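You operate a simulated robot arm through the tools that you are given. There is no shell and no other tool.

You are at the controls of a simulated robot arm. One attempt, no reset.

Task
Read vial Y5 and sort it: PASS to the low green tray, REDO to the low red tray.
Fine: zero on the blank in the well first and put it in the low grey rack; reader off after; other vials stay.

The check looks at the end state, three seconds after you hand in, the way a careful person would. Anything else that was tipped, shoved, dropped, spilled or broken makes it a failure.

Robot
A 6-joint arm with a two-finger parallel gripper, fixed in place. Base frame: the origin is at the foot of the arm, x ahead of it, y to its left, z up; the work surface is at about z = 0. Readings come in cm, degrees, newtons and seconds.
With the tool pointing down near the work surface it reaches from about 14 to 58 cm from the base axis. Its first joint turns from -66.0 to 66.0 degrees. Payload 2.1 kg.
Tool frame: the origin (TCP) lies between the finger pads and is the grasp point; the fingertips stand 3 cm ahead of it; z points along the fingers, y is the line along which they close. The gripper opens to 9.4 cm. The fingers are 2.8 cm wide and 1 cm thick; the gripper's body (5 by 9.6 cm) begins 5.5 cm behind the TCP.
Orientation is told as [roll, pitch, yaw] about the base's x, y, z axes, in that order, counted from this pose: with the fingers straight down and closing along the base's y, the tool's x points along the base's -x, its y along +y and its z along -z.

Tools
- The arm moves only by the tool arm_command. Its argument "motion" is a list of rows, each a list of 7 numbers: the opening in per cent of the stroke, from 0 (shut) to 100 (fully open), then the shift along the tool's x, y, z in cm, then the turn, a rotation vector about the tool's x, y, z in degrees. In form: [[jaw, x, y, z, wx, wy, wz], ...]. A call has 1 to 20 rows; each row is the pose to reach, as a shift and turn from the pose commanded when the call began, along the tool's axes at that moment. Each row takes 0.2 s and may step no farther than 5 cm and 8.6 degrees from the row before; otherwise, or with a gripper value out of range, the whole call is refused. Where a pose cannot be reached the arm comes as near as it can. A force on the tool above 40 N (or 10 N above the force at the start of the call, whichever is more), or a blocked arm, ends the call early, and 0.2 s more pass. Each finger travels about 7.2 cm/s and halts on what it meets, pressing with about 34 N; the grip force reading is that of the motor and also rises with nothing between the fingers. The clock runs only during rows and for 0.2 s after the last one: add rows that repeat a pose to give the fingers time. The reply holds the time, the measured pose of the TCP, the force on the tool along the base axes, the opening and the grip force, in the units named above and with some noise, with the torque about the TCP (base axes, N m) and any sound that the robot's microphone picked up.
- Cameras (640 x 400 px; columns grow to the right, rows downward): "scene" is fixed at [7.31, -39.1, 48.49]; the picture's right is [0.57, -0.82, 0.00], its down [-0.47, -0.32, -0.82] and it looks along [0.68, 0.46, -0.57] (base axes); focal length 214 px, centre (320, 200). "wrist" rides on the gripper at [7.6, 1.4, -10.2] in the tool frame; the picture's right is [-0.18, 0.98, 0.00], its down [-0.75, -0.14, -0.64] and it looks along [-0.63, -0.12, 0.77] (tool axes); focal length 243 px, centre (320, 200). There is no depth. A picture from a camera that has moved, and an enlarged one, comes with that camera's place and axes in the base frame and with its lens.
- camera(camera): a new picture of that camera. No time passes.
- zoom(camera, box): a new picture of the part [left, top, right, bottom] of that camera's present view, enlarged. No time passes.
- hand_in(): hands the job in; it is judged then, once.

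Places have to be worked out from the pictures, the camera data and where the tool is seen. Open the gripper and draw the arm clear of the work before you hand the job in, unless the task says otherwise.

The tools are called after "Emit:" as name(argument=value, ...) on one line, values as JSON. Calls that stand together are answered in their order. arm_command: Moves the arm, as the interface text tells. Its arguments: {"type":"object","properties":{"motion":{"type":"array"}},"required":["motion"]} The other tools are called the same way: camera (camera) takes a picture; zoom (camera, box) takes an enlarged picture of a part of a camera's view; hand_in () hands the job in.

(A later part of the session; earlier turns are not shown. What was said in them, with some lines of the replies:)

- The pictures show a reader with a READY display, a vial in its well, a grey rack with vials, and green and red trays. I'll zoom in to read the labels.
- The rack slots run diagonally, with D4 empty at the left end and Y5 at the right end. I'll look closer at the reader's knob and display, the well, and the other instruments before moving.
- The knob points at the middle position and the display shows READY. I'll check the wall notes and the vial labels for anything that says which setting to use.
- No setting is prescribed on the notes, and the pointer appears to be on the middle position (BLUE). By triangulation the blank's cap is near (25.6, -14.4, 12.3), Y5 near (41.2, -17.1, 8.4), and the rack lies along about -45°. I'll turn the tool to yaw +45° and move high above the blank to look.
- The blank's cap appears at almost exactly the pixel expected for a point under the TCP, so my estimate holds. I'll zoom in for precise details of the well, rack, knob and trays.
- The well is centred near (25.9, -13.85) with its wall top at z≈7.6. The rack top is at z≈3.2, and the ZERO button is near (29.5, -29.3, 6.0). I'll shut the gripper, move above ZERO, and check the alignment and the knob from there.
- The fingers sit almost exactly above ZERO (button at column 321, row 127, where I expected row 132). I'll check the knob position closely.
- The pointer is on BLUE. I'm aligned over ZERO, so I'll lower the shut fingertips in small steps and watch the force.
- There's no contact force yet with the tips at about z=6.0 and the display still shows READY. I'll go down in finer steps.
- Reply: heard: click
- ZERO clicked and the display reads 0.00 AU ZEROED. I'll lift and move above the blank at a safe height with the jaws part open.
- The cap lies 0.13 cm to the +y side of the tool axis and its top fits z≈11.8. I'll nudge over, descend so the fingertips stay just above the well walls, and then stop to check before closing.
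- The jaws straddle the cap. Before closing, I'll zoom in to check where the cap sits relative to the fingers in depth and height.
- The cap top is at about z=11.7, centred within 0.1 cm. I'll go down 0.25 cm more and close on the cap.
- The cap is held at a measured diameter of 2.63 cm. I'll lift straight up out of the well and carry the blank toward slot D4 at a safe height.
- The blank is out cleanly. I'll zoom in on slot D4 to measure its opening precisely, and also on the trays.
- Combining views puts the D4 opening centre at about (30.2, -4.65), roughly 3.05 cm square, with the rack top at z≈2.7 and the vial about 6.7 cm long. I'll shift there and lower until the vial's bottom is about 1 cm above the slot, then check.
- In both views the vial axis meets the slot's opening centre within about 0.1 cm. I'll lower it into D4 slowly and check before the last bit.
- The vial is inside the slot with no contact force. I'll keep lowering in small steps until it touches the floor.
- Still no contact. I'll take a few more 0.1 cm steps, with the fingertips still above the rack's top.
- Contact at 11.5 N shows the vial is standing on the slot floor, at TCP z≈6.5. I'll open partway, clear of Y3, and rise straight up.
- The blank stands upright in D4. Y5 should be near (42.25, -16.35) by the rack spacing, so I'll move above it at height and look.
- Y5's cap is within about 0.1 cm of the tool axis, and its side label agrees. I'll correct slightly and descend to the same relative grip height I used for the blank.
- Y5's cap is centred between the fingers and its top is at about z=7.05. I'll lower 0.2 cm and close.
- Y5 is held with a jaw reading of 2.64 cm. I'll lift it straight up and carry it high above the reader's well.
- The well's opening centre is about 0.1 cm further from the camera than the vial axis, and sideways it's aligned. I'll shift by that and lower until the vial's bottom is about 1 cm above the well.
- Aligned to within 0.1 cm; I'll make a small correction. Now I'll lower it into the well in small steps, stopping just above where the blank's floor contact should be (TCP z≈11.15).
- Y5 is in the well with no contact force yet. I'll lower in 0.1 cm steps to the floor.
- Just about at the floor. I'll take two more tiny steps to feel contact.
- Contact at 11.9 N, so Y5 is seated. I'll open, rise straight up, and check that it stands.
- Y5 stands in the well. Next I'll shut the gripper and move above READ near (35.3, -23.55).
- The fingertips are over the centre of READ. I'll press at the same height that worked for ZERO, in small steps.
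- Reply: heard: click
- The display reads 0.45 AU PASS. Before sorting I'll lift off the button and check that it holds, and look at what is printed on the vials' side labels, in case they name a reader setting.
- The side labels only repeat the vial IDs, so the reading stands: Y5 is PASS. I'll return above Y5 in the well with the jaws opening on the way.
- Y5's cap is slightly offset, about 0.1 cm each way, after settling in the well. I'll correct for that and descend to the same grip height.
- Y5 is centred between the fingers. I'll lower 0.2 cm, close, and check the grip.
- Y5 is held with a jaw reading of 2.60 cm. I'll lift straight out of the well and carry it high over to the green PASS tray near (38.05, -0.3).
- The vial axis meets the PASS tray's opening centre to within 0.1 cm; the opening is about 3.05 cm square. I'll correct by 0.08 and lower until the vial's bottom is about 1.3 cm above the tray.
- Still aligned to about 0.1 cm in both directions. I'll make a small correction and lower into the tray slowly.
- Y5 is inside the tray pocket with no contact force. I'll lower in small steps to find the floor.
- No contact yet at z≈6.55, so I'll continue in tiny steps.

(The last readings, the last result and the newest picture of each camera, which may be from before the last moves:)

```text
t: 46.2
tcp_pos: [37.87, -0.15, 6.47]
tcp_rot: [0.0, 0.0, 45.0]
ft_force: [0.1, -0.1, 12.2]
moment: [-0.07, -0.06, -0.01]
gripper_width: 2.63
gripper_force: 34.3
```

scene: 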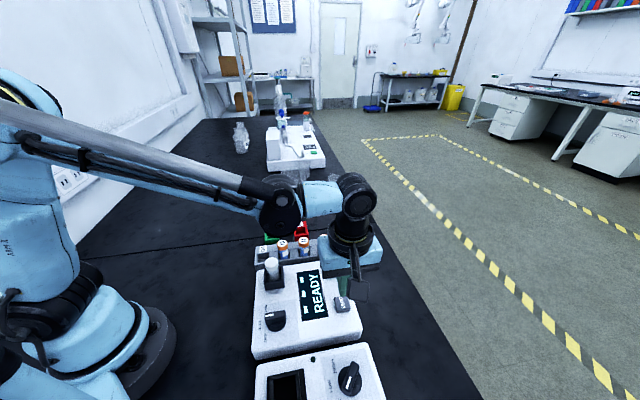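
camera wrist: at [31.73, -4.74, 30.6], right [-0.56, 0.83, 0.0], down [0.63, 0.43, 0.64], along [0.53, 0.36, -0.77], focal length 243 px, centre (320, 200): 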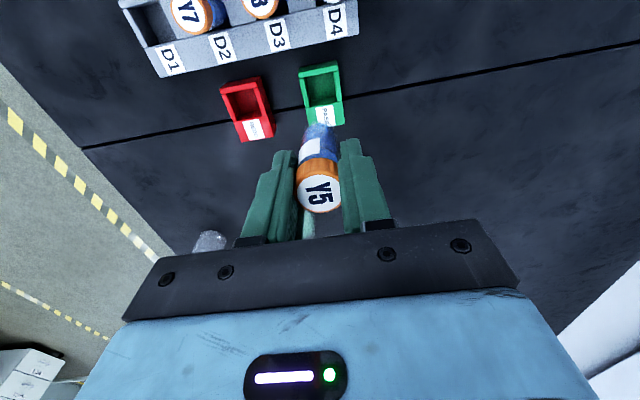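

Contact at 12.2 N, so Y5 is on the tray floor. I'll open and rise straight up.

Emit:
arm_command(motion=[[35, 0, 0, -0.05, 0, 0, 0], [50, 0, 0, -0.05, 0, 0, 0], [50, 0, 0, -0.05, 0, 0, 0], [50, 0, 0, -1.5, 0, 0, 0], [50, 0, 0, -4, 0, 0, 0], [50, 0, 0, -8, 0, 0, 0], [50, 0, 0, -12, 0, 0, 0], [50, 0, 0, -12, 0, 0, 0]])

Emit:
camera(camera="wrist")

Emit:
zoom(camera="scene", box=[240, 200, 360, 300])

```text
t: 48.0
tcp_pos: [37.92, -0.17, 18.56]
tcp_rot: [0.0, -0.1, 45.0]
ft_force: [-0.5, -0.2, -0.4]
moment: [-0.01, -0.04, -0.02]
gripper_width: 4.68
gripper_force: 0.1
```

```text
taken
camera wrist: at [31.54, -4.66, 28.8], right [-0.56, 0.83, 0.0], down [0.63, 0.43, 0.64], along [0.53, 0.36, -0.77], focal length 243 px, centre (320, 200)
```

wrist: 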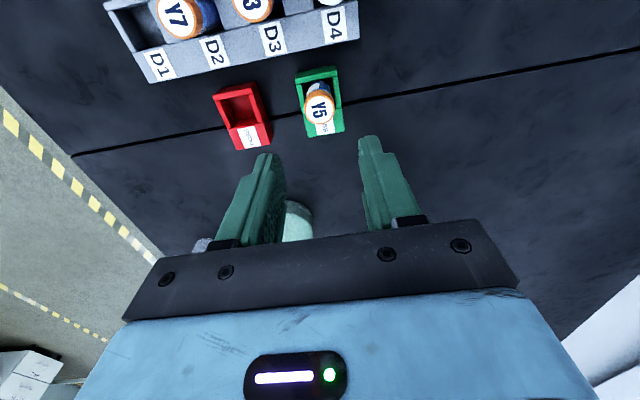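

```text
4.00 times, centred on (300, 250) of scene
camera zoom: at [7.31, -39.1, 48.49], right [0.57, -0.82, 0.0], down [-0.47, -0.32, -0.82], along [0.68, 0.46, -0.57], focal length 858 px, centre (400, 0)
```

zoom: 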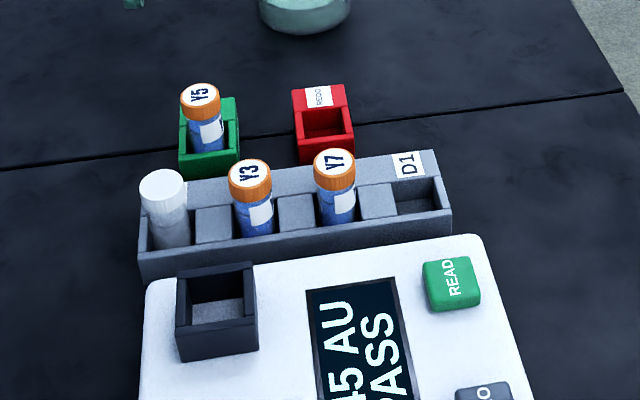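

Y5 stands in the green tray and the blank, Y3 and Y7 are undisturbed. The reader's knob bar (pointing at BLUE along the -x+y diagonal) is centred near (19.8, -20.3), and OFF is about 50° counter-clockwise from BLUE. I'll turn the tool to yaw -45° so the fingers can straddle the bar, and hover above it.

Emit:
arm_command(motion=[[50, 2.4, -0.1, -1, 0, 0, 8.2], [50, 4.9, -0.2, -1, 0, 0, 16.4], [50, 7.4, -0.4, -1, 0, 0, 24.6], [50, 9.9, -0.5, -1, 0, 0, 32.8], [50, 12.4, -0.6, -1, 0, 0, 41], [50, 14.9, -0.8, -1, 0, 0, 49.2], [50, 17.4, -0.9, -1, 0, 0, 57.4], [50, 19.9, -1, -1, 0, 0, 65.6], [50, 22.4, -1.2, -0.5, 0, 0, 73.8], [50, 24.9, -1.3, 0.5, 0, 0, 82], [50, 27.1, -1.4, 1.5, 0, 0, 90], [50, 27.1, -1.4, 2.5, 0, 0, 90], [50, 27.1, -1.4, 2.5, 0, 0, 90]])

Emit:
camera(camera="wrist")

Emit:
zoom(camera="wrist", box=[240, 60, 400, 180])

Emit:
zoom(camera="scene", box=[230, 230, 370, 350])

```text
t: 50.8
tcp_pos: [19.8, -20.44, 15.92]
tcp_rot: [-0.1, 0.0, -45.0]
ft_force: [0.2, 0.2, 0.2]
moment: [0.0, -0.01, 0.01]
gripper_width: 4.72
gripper_force: 0.0
```

```text
taken
camera wrist: at [15.4, -14.04, 26.15], right [0.83, 0.56, 0.0], down [0.43, -0.63, 0.64], along [0.36, -0.53, -0.77], focal length 243 px, centre (320, 200)
```

wrist: 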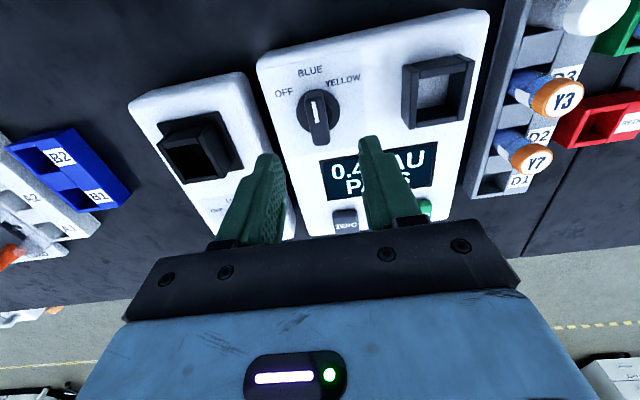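

```text
3.33 times, centred on (320, 120) of wrist
camera zoom: at [15.4, -14.04, 26.15], right [0.83, 0.56, 0.0], down [0.43, -0.63, 0.64], along [0.36, -0.53, -0.77], focal length 809 px, centre (320, 467)
```

zoom: 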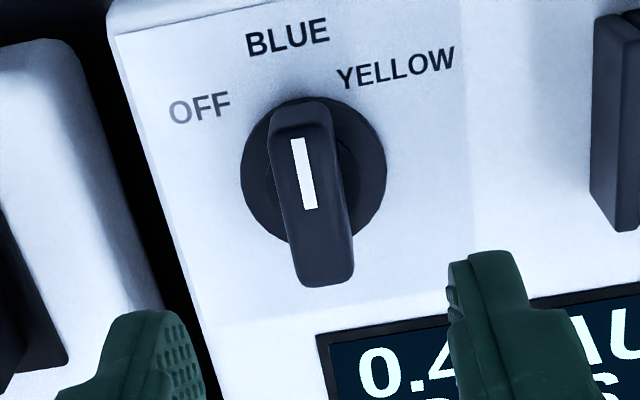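

```text
3.33 times, centred on (300, 290) of scene
camera zoom: at [7.31, -39.1, 48.49], right [0.57, -0.82, 0.0], down [-0.47, -0.32, -0.82], along [0.68, 0.46, -0.57], focal length 715 px, centre (387, -100)
```

zoom: 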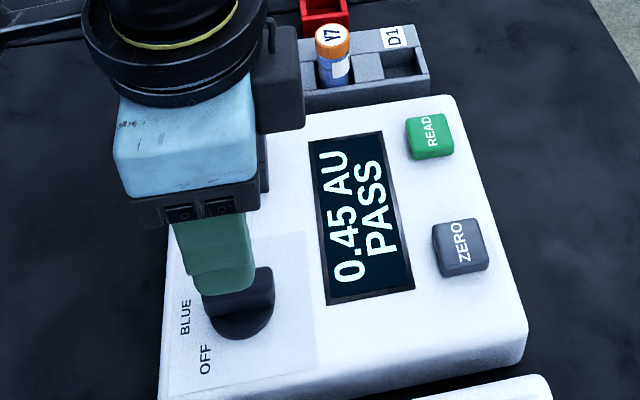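

The knob is clearly on BLUE, with OFF about 50° counter-clockwise. The knob's centre seems about 0.3–0.4 cm toward the camera side and 0.15 cm left of the tool axis, so I'll correct and lower to refine.

Emit:
arm_command(motion=[[50, 0.3, -0.13, 1.5, 0, 0, 0], [50, 0.3, -0.13, 3, 0, 0, 0], [50, 0.3, -0.13, 4, 0, 0, 0], [50, 0.3, -0.13, 4, 0, 0, 0]])

Emit:
zoom(camera="wrist", box=[240, 70, 400, 190])

Emit:
zoom(camera="scene", box=[240, 270, 310, 340])

```text
t: 51.8
tcp_pos: [19.51, -20.16, 11.89]
tcp_rot: [0.0, -0.1, -45.0]
ft_force: [0.0, 0.5, 1.2]
moment: [0.01, 0.01, -0.03]
gripper_width: 4.69
gripper_force: 0.1
```

```text
3.33 times, centred on (320, 130) of wrist
camera zoom: at [15.13, -13.88, 22.15], right [0.83, 0.56, 0.0], down [0.43, -0.63, 0.64], along [0.36, -0.53, -0.77], focal length 809 px, centre (320, 433)
```

zoom: 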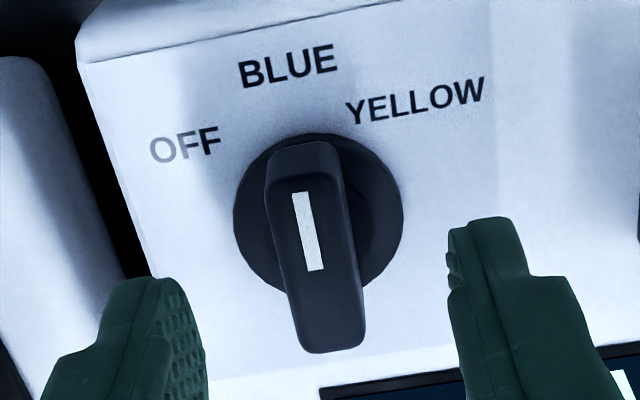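

```text
5.71 times, centred on (275, 305) of scene
camera zoom: at [7.31, -39.1, 48.49], right [0.57, -0.82, 0.0], down [-0.47, -0.32, -0.82], along [0.68, 0.46, -0.57], focal length 1226 px, centre (577, -400)
```

zoom: 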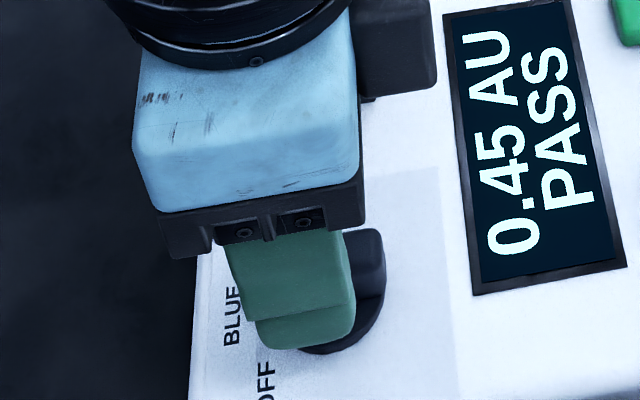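

The knob disc is now centred under the tool axis to within 0.1 cm. The bar is about 1.4 cm wide with its top at z≈7.9, so I'll lower until the fingertips straddle it just above the disc, then close.

Emit:
arm_command(motion=[[50, 0, 0, 1, 0, 0, 0], [50, 0, 0, 1.8, 0, 0, 0], [50, 0, 0, 2.3, 0, 0, 0], [50, 0, 0, 2.5, 0, 0, 0], [50, 0, 0, 2.5, 0, 0, 0]])

Emit:
zoom(camera="wrist", box=[240, 70, 400, 190])

Emit:
zoom(camera="scene", box=[240, 270, 310, 340])

```text
t: 53.0
tcp_pos: [19.49, -20.25, 9.38]
tcp_rot: [0.1, -0.1, -45.0]
ft_force: [-0.6, -0.2, 0.0]
moment: [-0.02, 0.0, 0.0]
gripper_width: 4.71
gripper_force: 0.0
```

```text
3.33 times, centred on (320, 130) of wrist
camera zoom: at [15.16, -13.9, 19.69], right [0.83, 0.56, 0.0], down [0.43, -0.63, 0.64], along [0.36, -0.53, -0.77], focal length 809 px, centre (320, 433)
```

zoom: 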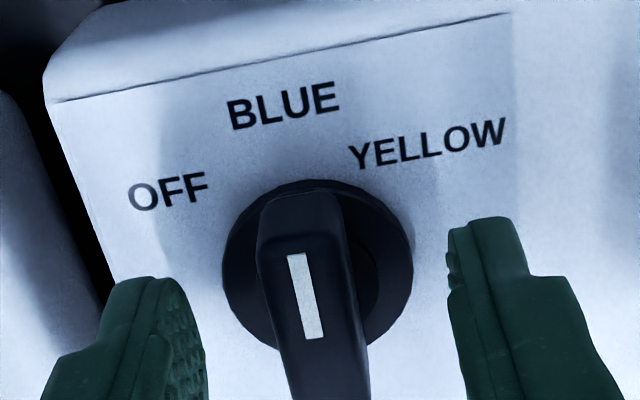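

```text
5.71 times, centred on (275, 305) of scene
camera zoom: at [7.31, -39.1, 48.49], right [0.57, -0.82, 0.0], down [-0.47, -0.32, -0.82], along [0.68, 0.46, -0.57], focal length 1226 px, centre (577, -400)
```

zoom: 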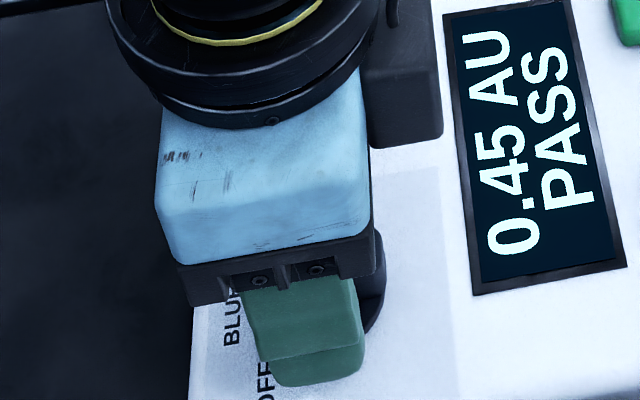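

The fingertips straddle the bar with no contact. I'll close on it.

Emit:
arm_command(motion=[[30, 0, 0, 0, 0, 0, 0], [0, 0, 0, 0, 0, 0, 0], [0, 0, 0, 0, 0, 0, 0], [0, 0, 0, 0, 0, 0, 0]])

Emit:
zoom(camera="wrist", box=[240, 70, 400, 190])

```text
t: 54.0
tcp_pos: [19.45, -20.27, 9.48]
tcp_rot: [-0.2, -0.1, -45.1]
ft_force: [-8.4, -9.4, -3.9]
moment: [-0.11, 0.17, -0.02]
gripper_width: 1.49
gripper_force: 45.1
```

```text
3.33 times, centred on (320, 130) of wrist
camera zoom: at [15.13, -13.93, 19.69], right [0.83, 0.56, 0.0], down [0.43, -0.63, 0.64], along [0.36, -0.53, -0.77], focal length 809 px, centre (320, 433)
```

zoom: 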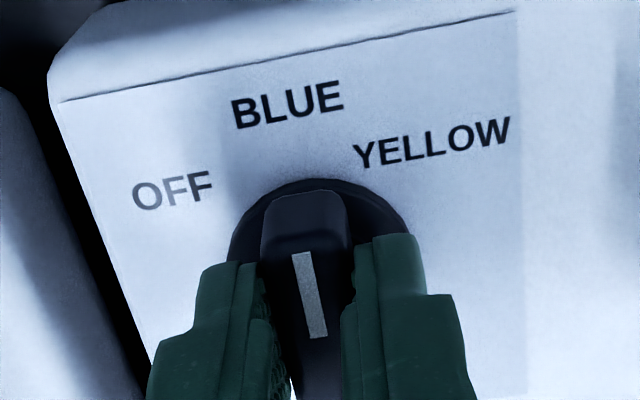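

The bar is gripped (1.49 cm), but a side force of about 12 N shows the tool is slightly too far toward +y of the tool. I'll shift a little to relieve it before turning.

Emit:
arm_command(motion=[[0, 0, -0.05, 0, 0, 0, 0], [0, 0, -0.1, 0, 0, 0, 0], [0, 0, -0.1, 0, 0, 0, 0]])

```text
t: 54.8
tcp_pos: [19.41, -20.22, 9.37]
tcp_rot: [0.0, 0.1, -45.0]
ft_force: [-7.0, -3.0, 2.5]
moment: [-0.58, -0.2, -0.04]
gripper_width: 1.49
gripper_force: 44.8
```

The side force fell to about 7 N. I'll shift a little more the same way.

Emit:
arm_command(motion=[[0, 0, -0.06, 0, 0, 0, 0], [0, 0, -0.12, 0, 0, 0, 0], [0, 0, -0.12, 0, 0, 0, 0]])

Emit:
zoom(camera="wrist", box=[240, 70, 400, 190])

```text
t: 55.6
tcp_pos: [19.41, -20.21, 9.39]
tcp_rot: [0.4, 0.0, -44.9]
ft_force: [6.5, 15.9, 17.1]
moment: [-0.36, -0.54, 0.02]
gripper_width: 1.48
gripper_force: 44.5
```

```text
3.33 times, centred on (320, 130) of wrist
camera zoom: at [15.05, -14.01, 19.7], right [0.82, 0.57, 0.01], down [0.43, -0.63, 0.64], along [0.37, -0.53, -0.77], focal length 809 px, centre (320, 433)
```

zoom: 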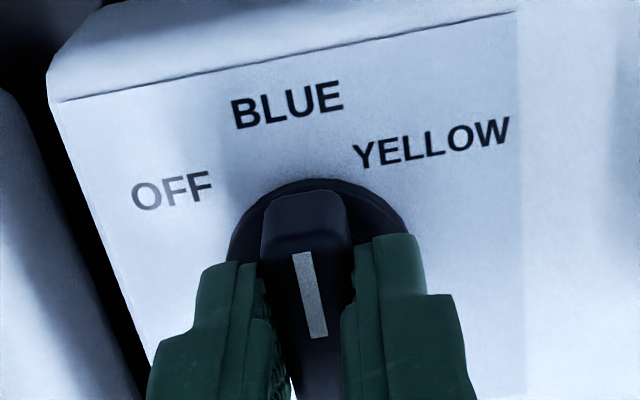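

Now it overshoots a bit, so the balance point is about 0.08 back. I'll move back by that.

Emit:
arm_command(motion=[[0, 0, 0.04, 0, 0, 0, 0], [0, 0, 0.08, 0, 0, 0, 0], [0, 0, 0.08, 0, 0, 0, 0]])

```text
t: 56.4
tcp_pos: [19.41, -20.12, 9.44]
tcp_rot: [0.2, 0.0, -44.9]
ft_force: [12.9, 13.2, 11.5]
moment: [0.82, 0.45, 0.02]
gripper_width: 1.48
gripper_force: 44.9
```

The side force now hangs on friction in the grip rather than a clear offset. I'll open slightly to release the stress, check the force, and regrip at this position.

Emit:
arm_command(motion=[[25, 0, 0, 0, 0, 0, 0], [25, 0, 0, 0, 0, 0, 0], [25, 0, 0, 0, 0, 0, 0]])

Emit:
zoom(camera="wrist", box=[240, 70, 400, 190])

Emit:
camera(camera="scene")

```text
t: 57.2
tcp_pos: [19.37, -20.29, 9.51]
tcp_rot: [-0.1, 0.0, -45.0]
ft_force: [0.3, -0.1, 0.1]
moment: [0.0, -0.01, 0.02]
gripper_width: 2.36
gripper_force: 0.2
```

```text
3.33 times, centred on (320, 130) of wrist
camera zoom: at [15.04, -14.01, 19.68], right [0.83, 0.56, 0.0], down [0.43, -0.63, 0.64], along [0.36, -0.53, -0.77], focal length 809 px, centre (320, 433)
```

zoom: 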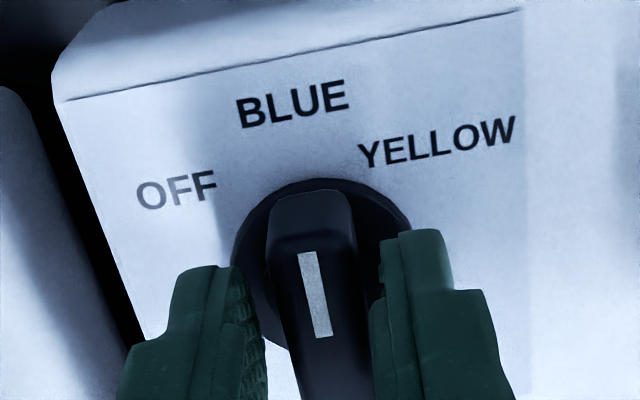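

```text
taken
```

scene: 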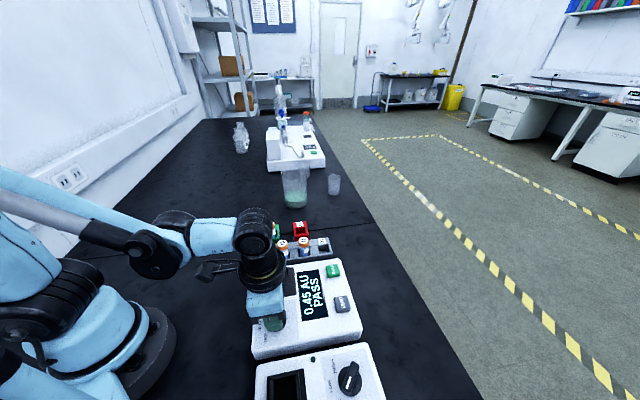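

With the jaws eased the force is zero, and the bar looks centred between the fingers. I'll close again here and read the force.

Emit:
arm_command(motion=[[12, 0, 0, 0, 0, 0, 0], [0, 0, 0, 0, 0, 0, 0], [0, 0, 0, 0, 0, 0, 0]])

```text
t: 58.0
tcp_pos: [19.39, -20.27, 9.4]
tcp_rot: [0.1, 0.0, -44.8]
ft_force: [8.4, 9.3, -2.0]
moment: [0.1, -0.16, 0.04]
gripper_width: 1.48
gripper_force: 45.2
```

The side force has flipped to +12.5 N, so the centre lies halfway, 0.07 cm back. I'll ease open, shift +0.07, and close again.

Emit:
arm_command(motion=[[25, 0, 0, 0, 0, 0, 0], [25, 0, 0.07, 0, 0, 0, 0], [25, 0, 0.07, 0, 0, 0, 0], [12, 0, 0.07, 0, 0, 0, 0], [0, 0, 0.07, 0, 0, 0, 0], [0, 0, 0.07, 0, 0, 0, 0]])

```text
t: 59.4
tcp_pos: [19.37, -20.33, 9.34]
tcp_rot: [0.0, 0.0, -45.0]
ft_force: [-0.3, -0.4, -1.7]
moment: [0.07, 0.11, 0.02]
gripper_width: 1.49
gripper_force: 45.0
```

Now balanced with nearly zero force. I'll turn the knob counter-clockwise in stages, first about 24°.

Emit:
arm_command(motion=[[0, 0, 0, 0, 0, 0, -6], [0, 0, 0, 0, 0, 0, -12], [0, 0, 0, 0, 0, 0, -18], [0, 0, 0, 0, 0, 0, -24]])

Emit:
camera(camera="wrist")

Emit:
zoom(camera="scene", box=[240, 250, 370, 350])

```text
t: 60.4
tcp_pos: [19.42, -20.26, 9.48]
tcp_rot: [-0.1, -0.1, -21.0]
ft_force: [-9.6, -7.9, -3.0]
moment: [-0.33, -0.63, -0.06]
gripper_width: 1.48
gripper_force: 45.5
```

```text
taken
camera wrist: at [12.87, -16.33, 19.67], right [0.52, 0.85, 0.0], down [0.65, -0.4, 0.64], along [0.55, -0.34, -0.77], focal length 243 px, centre (320, 200)
```

wrist: 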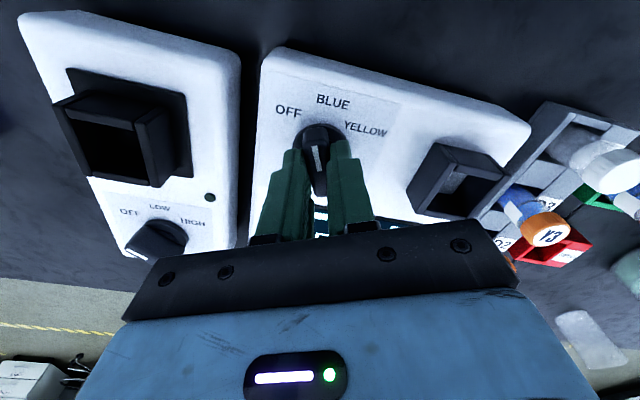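

```text
4.00 times, centred on (305, 300) of scene
camera zoom: at [7.31, -39.1, 48.49], right [0.57, -0.82, 0.0], down [-0.47, -0.32, -0.82], along [0.68, 0.46, -0.57], focal length 858 px, centre (380, -200)
```

zoom: 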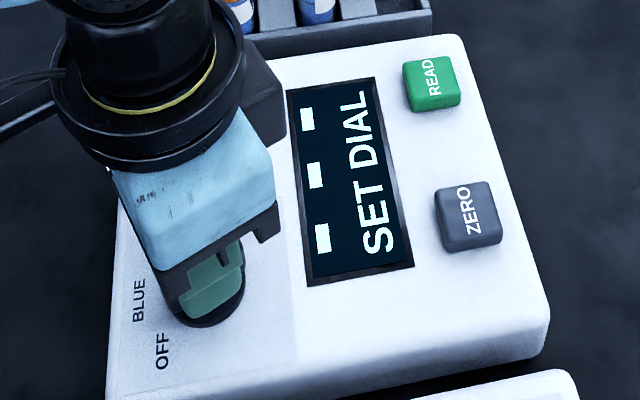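

The knob is turning and the display says SET DIAL (between positions). I'll continue the remaining 26°.

Emit:
arm_command(motion=[[0, 0, 0, 0, 0, 0, -6.5], [0, 0, 0, 0, 0, 0, -13], [0, 0, 0, 0, 0, 0, -19.5], [0, 0, 0, 0, 0, 0, -26]])

Emit:
camera(camera="wrist")

Emit:
zoom(camera="wrist", box=[240, 70, 400, 190])

Emit:
zoom(camera="scene", box=[240, 250, 370, 350])

```text
t: 61.4
tcp_pos: [19.48, -20.38, 9.31]
tcp_rot: [-0.2, 0.1, 5.1]
ft_force: [-10.1, -19.7, -13.1]
moment: [-0.2, -0.88, -0.1]
gripper_width: 1.47
gripper_force: 44.7
```

```text
taken
camera wrist: at [11.76, -19.67, 19.68], right [0.1, 1.0, 0.0], down [0.76, -0.07, 0.64], along [0.64, -0.06, -0.77], focal length 243 px, centre (320, 200)
```

wrist: 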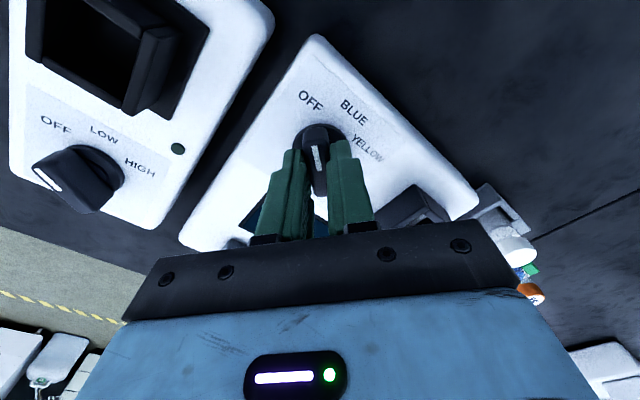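

```text
3.33 times, centred on (320, 130) of wrist
camera zoom: at [11.76, -19.67, 19.68], right [0.1, 1.0, 0.0], down [0.76, -0.07, 0.64], along [0.64, -0.06, -0.77], focal length 809 px, centre (320, 433)
```

zoom: 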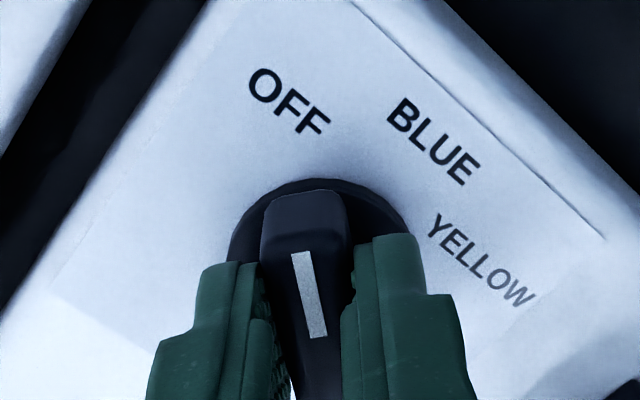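

```text
4.00 times, centred on (305, 300) of scene
camera zoom: at [7.31, -39.1, 48.49], right [0.57, -0.82, 0.0], down [-0.47, -0.32, -0.82], along [0.68, 0.46, -0.57], focal length 858 px, centre (380, -200)
```

zoom: 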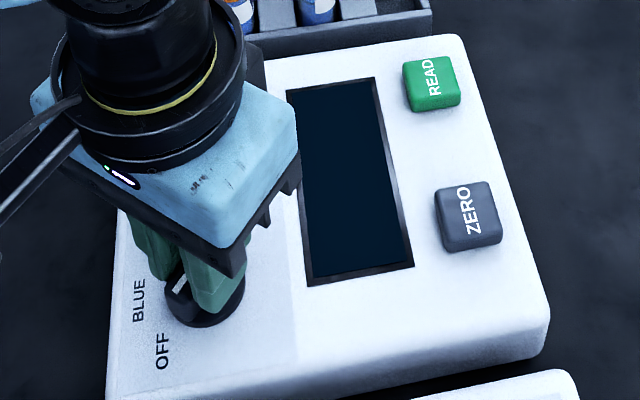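

The display is dark and the pointer is at OFF. I'll open the jaws and rise straight off the knob.

Emit:
arm_command(motion=[[25, 0, 0, 0, 0, 0, 0], [40, 0, 0, 0, 0, 0, 0], [40, 0, 0, 0, 0, 0, 0], [40, 0, 0, -1.5, 0, 0, 0], [40, 0, 0, -4, 0, 0, 0], [40, 0, 0, -8, 0, 0, 0], [40, 0, 0, -12, 0, 0, 0], [40, 0, 0, -12, 0, 0, 0]])

Emit:
camera(camera="wrist")

Emit:
zoom(camera="scene", box=[240, 210, 370, 350])

```text
t: 63.2
tcp_pos: [19.54, -20.12, 21.46]
tcp_rot: [0.0, -0.1, 5.1]
ft_force: [0.2, -0.5, -0.1]
moment: [-0.04, -0.04, -0.02]
gripper_width: 3.78
gripper_force: 0.1
```

```text
taken
camera wrist: at [11.81, -19.53, 31.7], right [0.1, 1.0, 0.0], down [0.76, -0.07, 0.64], along [0.64, -0.06, -0.77], focal length 243 px, centre (320, 200)
```

wrist: 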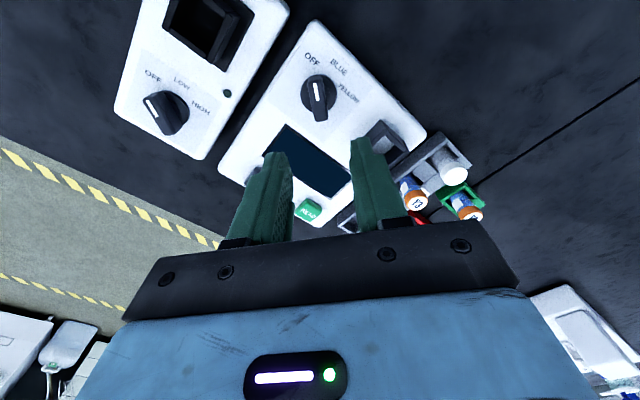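

```text
2.86 times, centred on (305, 280) of scene
camera zoom: at [7.31, -39.1, 48.49], right [0.57, -0.82, 0.0], down [-0.47, -0.32, -0.82], along [0.68, 0.46, -0.57], focal length 613 px, centre (363, -29)
```

zoom: 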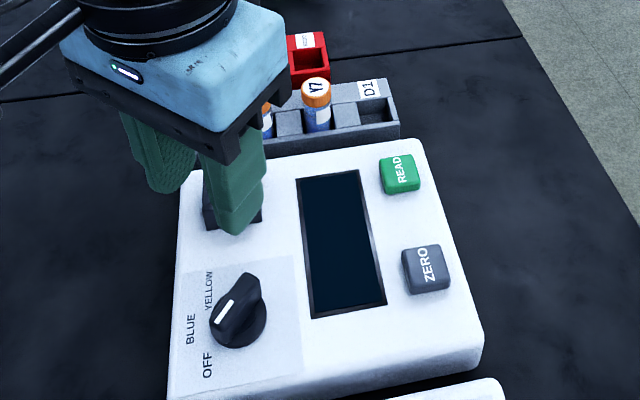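

The reader is off and the knob is released. I'll raise the arm clear with the gripper open and check the whole scene once more.

Emit:
arm_command(motion=[[60, 0, 0, -4, 0, 0, 0], [80, 0, 0, -8, 0, 0, 0], [100, 0, 0, -12, 0, 0, 0], [100, -2, -3, -14, 0, 0, 0], [100, -4, -6, -15, 0, 0, 0], [100, -6, -8, -15, 0, 0, 0], [100, -6, -8, -15, 0, 0, 0]])

Emit:
camera(camera="scene")

Emit:
zoom(camera="scene", box=[240, 210, 370, 350])

Emit:
zoom(camera="scene", box=[250, 290, 310, 340])

Emit:
zoom(camera="scene", box=[245, 210, 345, 275])

```text
t: 64.8
tcp_pos: [26.12, -27.76, 36.37]
tcp_rot: [0.1, 0.0, 5.0]
ft_force: [-0.2, 0.0, -0.5]
moment: [0.02, 0.02, -0.02]
gripper_width: 9.37
gripper_force: 0.0
```

```text
taken
```

scene: 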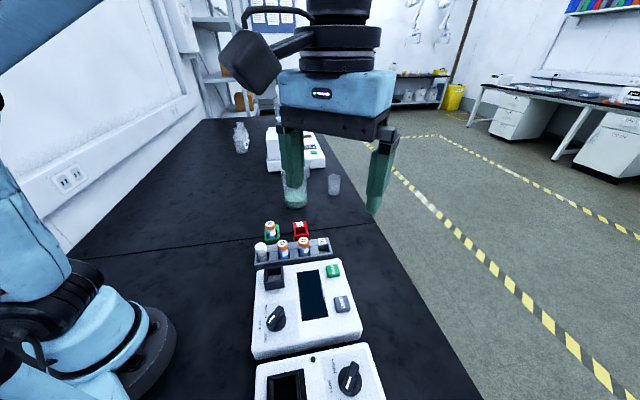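

```text
2.86 times, centred on (305, 280) of scene
camera zoom: at [7.31, -39.1, 48.49], right [0.57, -0.82, 0.0], down [-0.47, -0.32, -0.82], along [0.68, 0.46, -0.57], focal length 613 px, centre (363, -29)
```

zoom: 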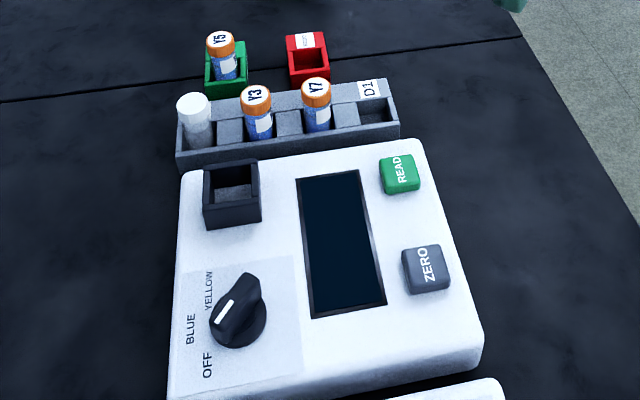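

```text
8.00 times, centred on (280, 315) of scene
camera zoom: at [7.31, -39.1, 48.49], right [0.57, -0.82, 0.0], down [-0.47, -0.32, -0.82], along [0.68, 0.46, -0.57], focal length 1716 px, centre (640, -720)
```

zoom: 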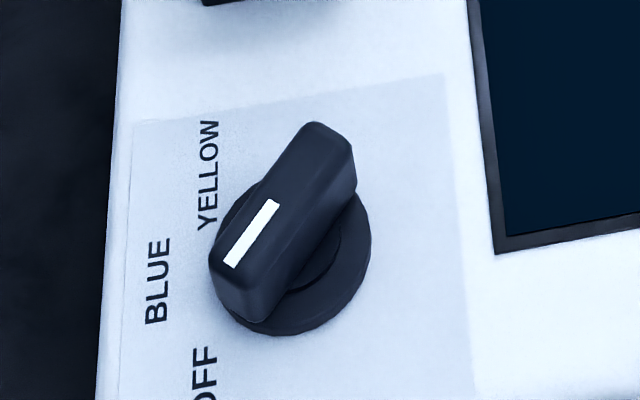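

```text
6.15 times, centred on (295, 242) of scene
camera zoom: at [7.31, -39.1, 48.49], right [0.57, -0.82, 0.0], down [-0.47, -0.32, -0.82], along [0.68, 0.46, -0.57], focal length 1320 px, centre (474, -62)
```

zoom: 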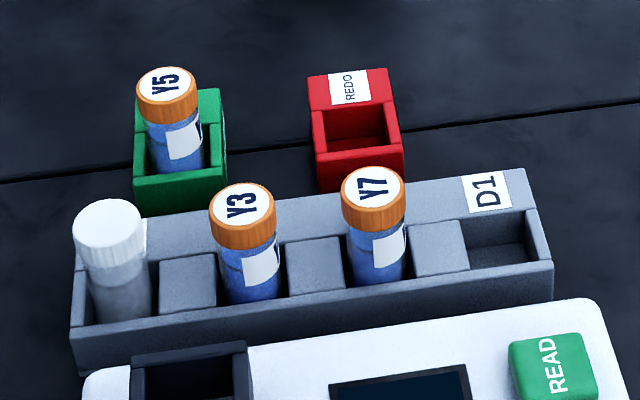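

Everything is as asked: Y5 is upright in the green PASS tray, the blank is upright in rack slot D4, and Y3 and Y7 are in place. The knob is on OFF with the display dark, and the arm is clear with the gripper open, so I'm handing in.

Emit:
hand_in()

```text
The job is handed in.
```

Y5 read **0.45 AU, PASS**, and it is now standing upright in the green tray. I've handed the job in.

- **Zero:** I zeroed the reader on the blank in the well first (display: 0.00 AU ZEROED). The blank then went upright into the empty slot D4 of the grey rack.
- **Reader setting:** The knob was already on BLUE and the task named no setting, so I took the reading there. The vial labels only repeat the IDs.
- **Reader off:** I turned the knob from BLUE to OFF, and the display is dark. It took a few tries to centre the grip on the knob, with up to about 25 N on the arm. I saw no movement of the reader in the final pictures.
- **Other vials:** Y3 and Y7 are still in their slots, and nothing was tipped or spilled.

The arm is raised clear with the gripper open.
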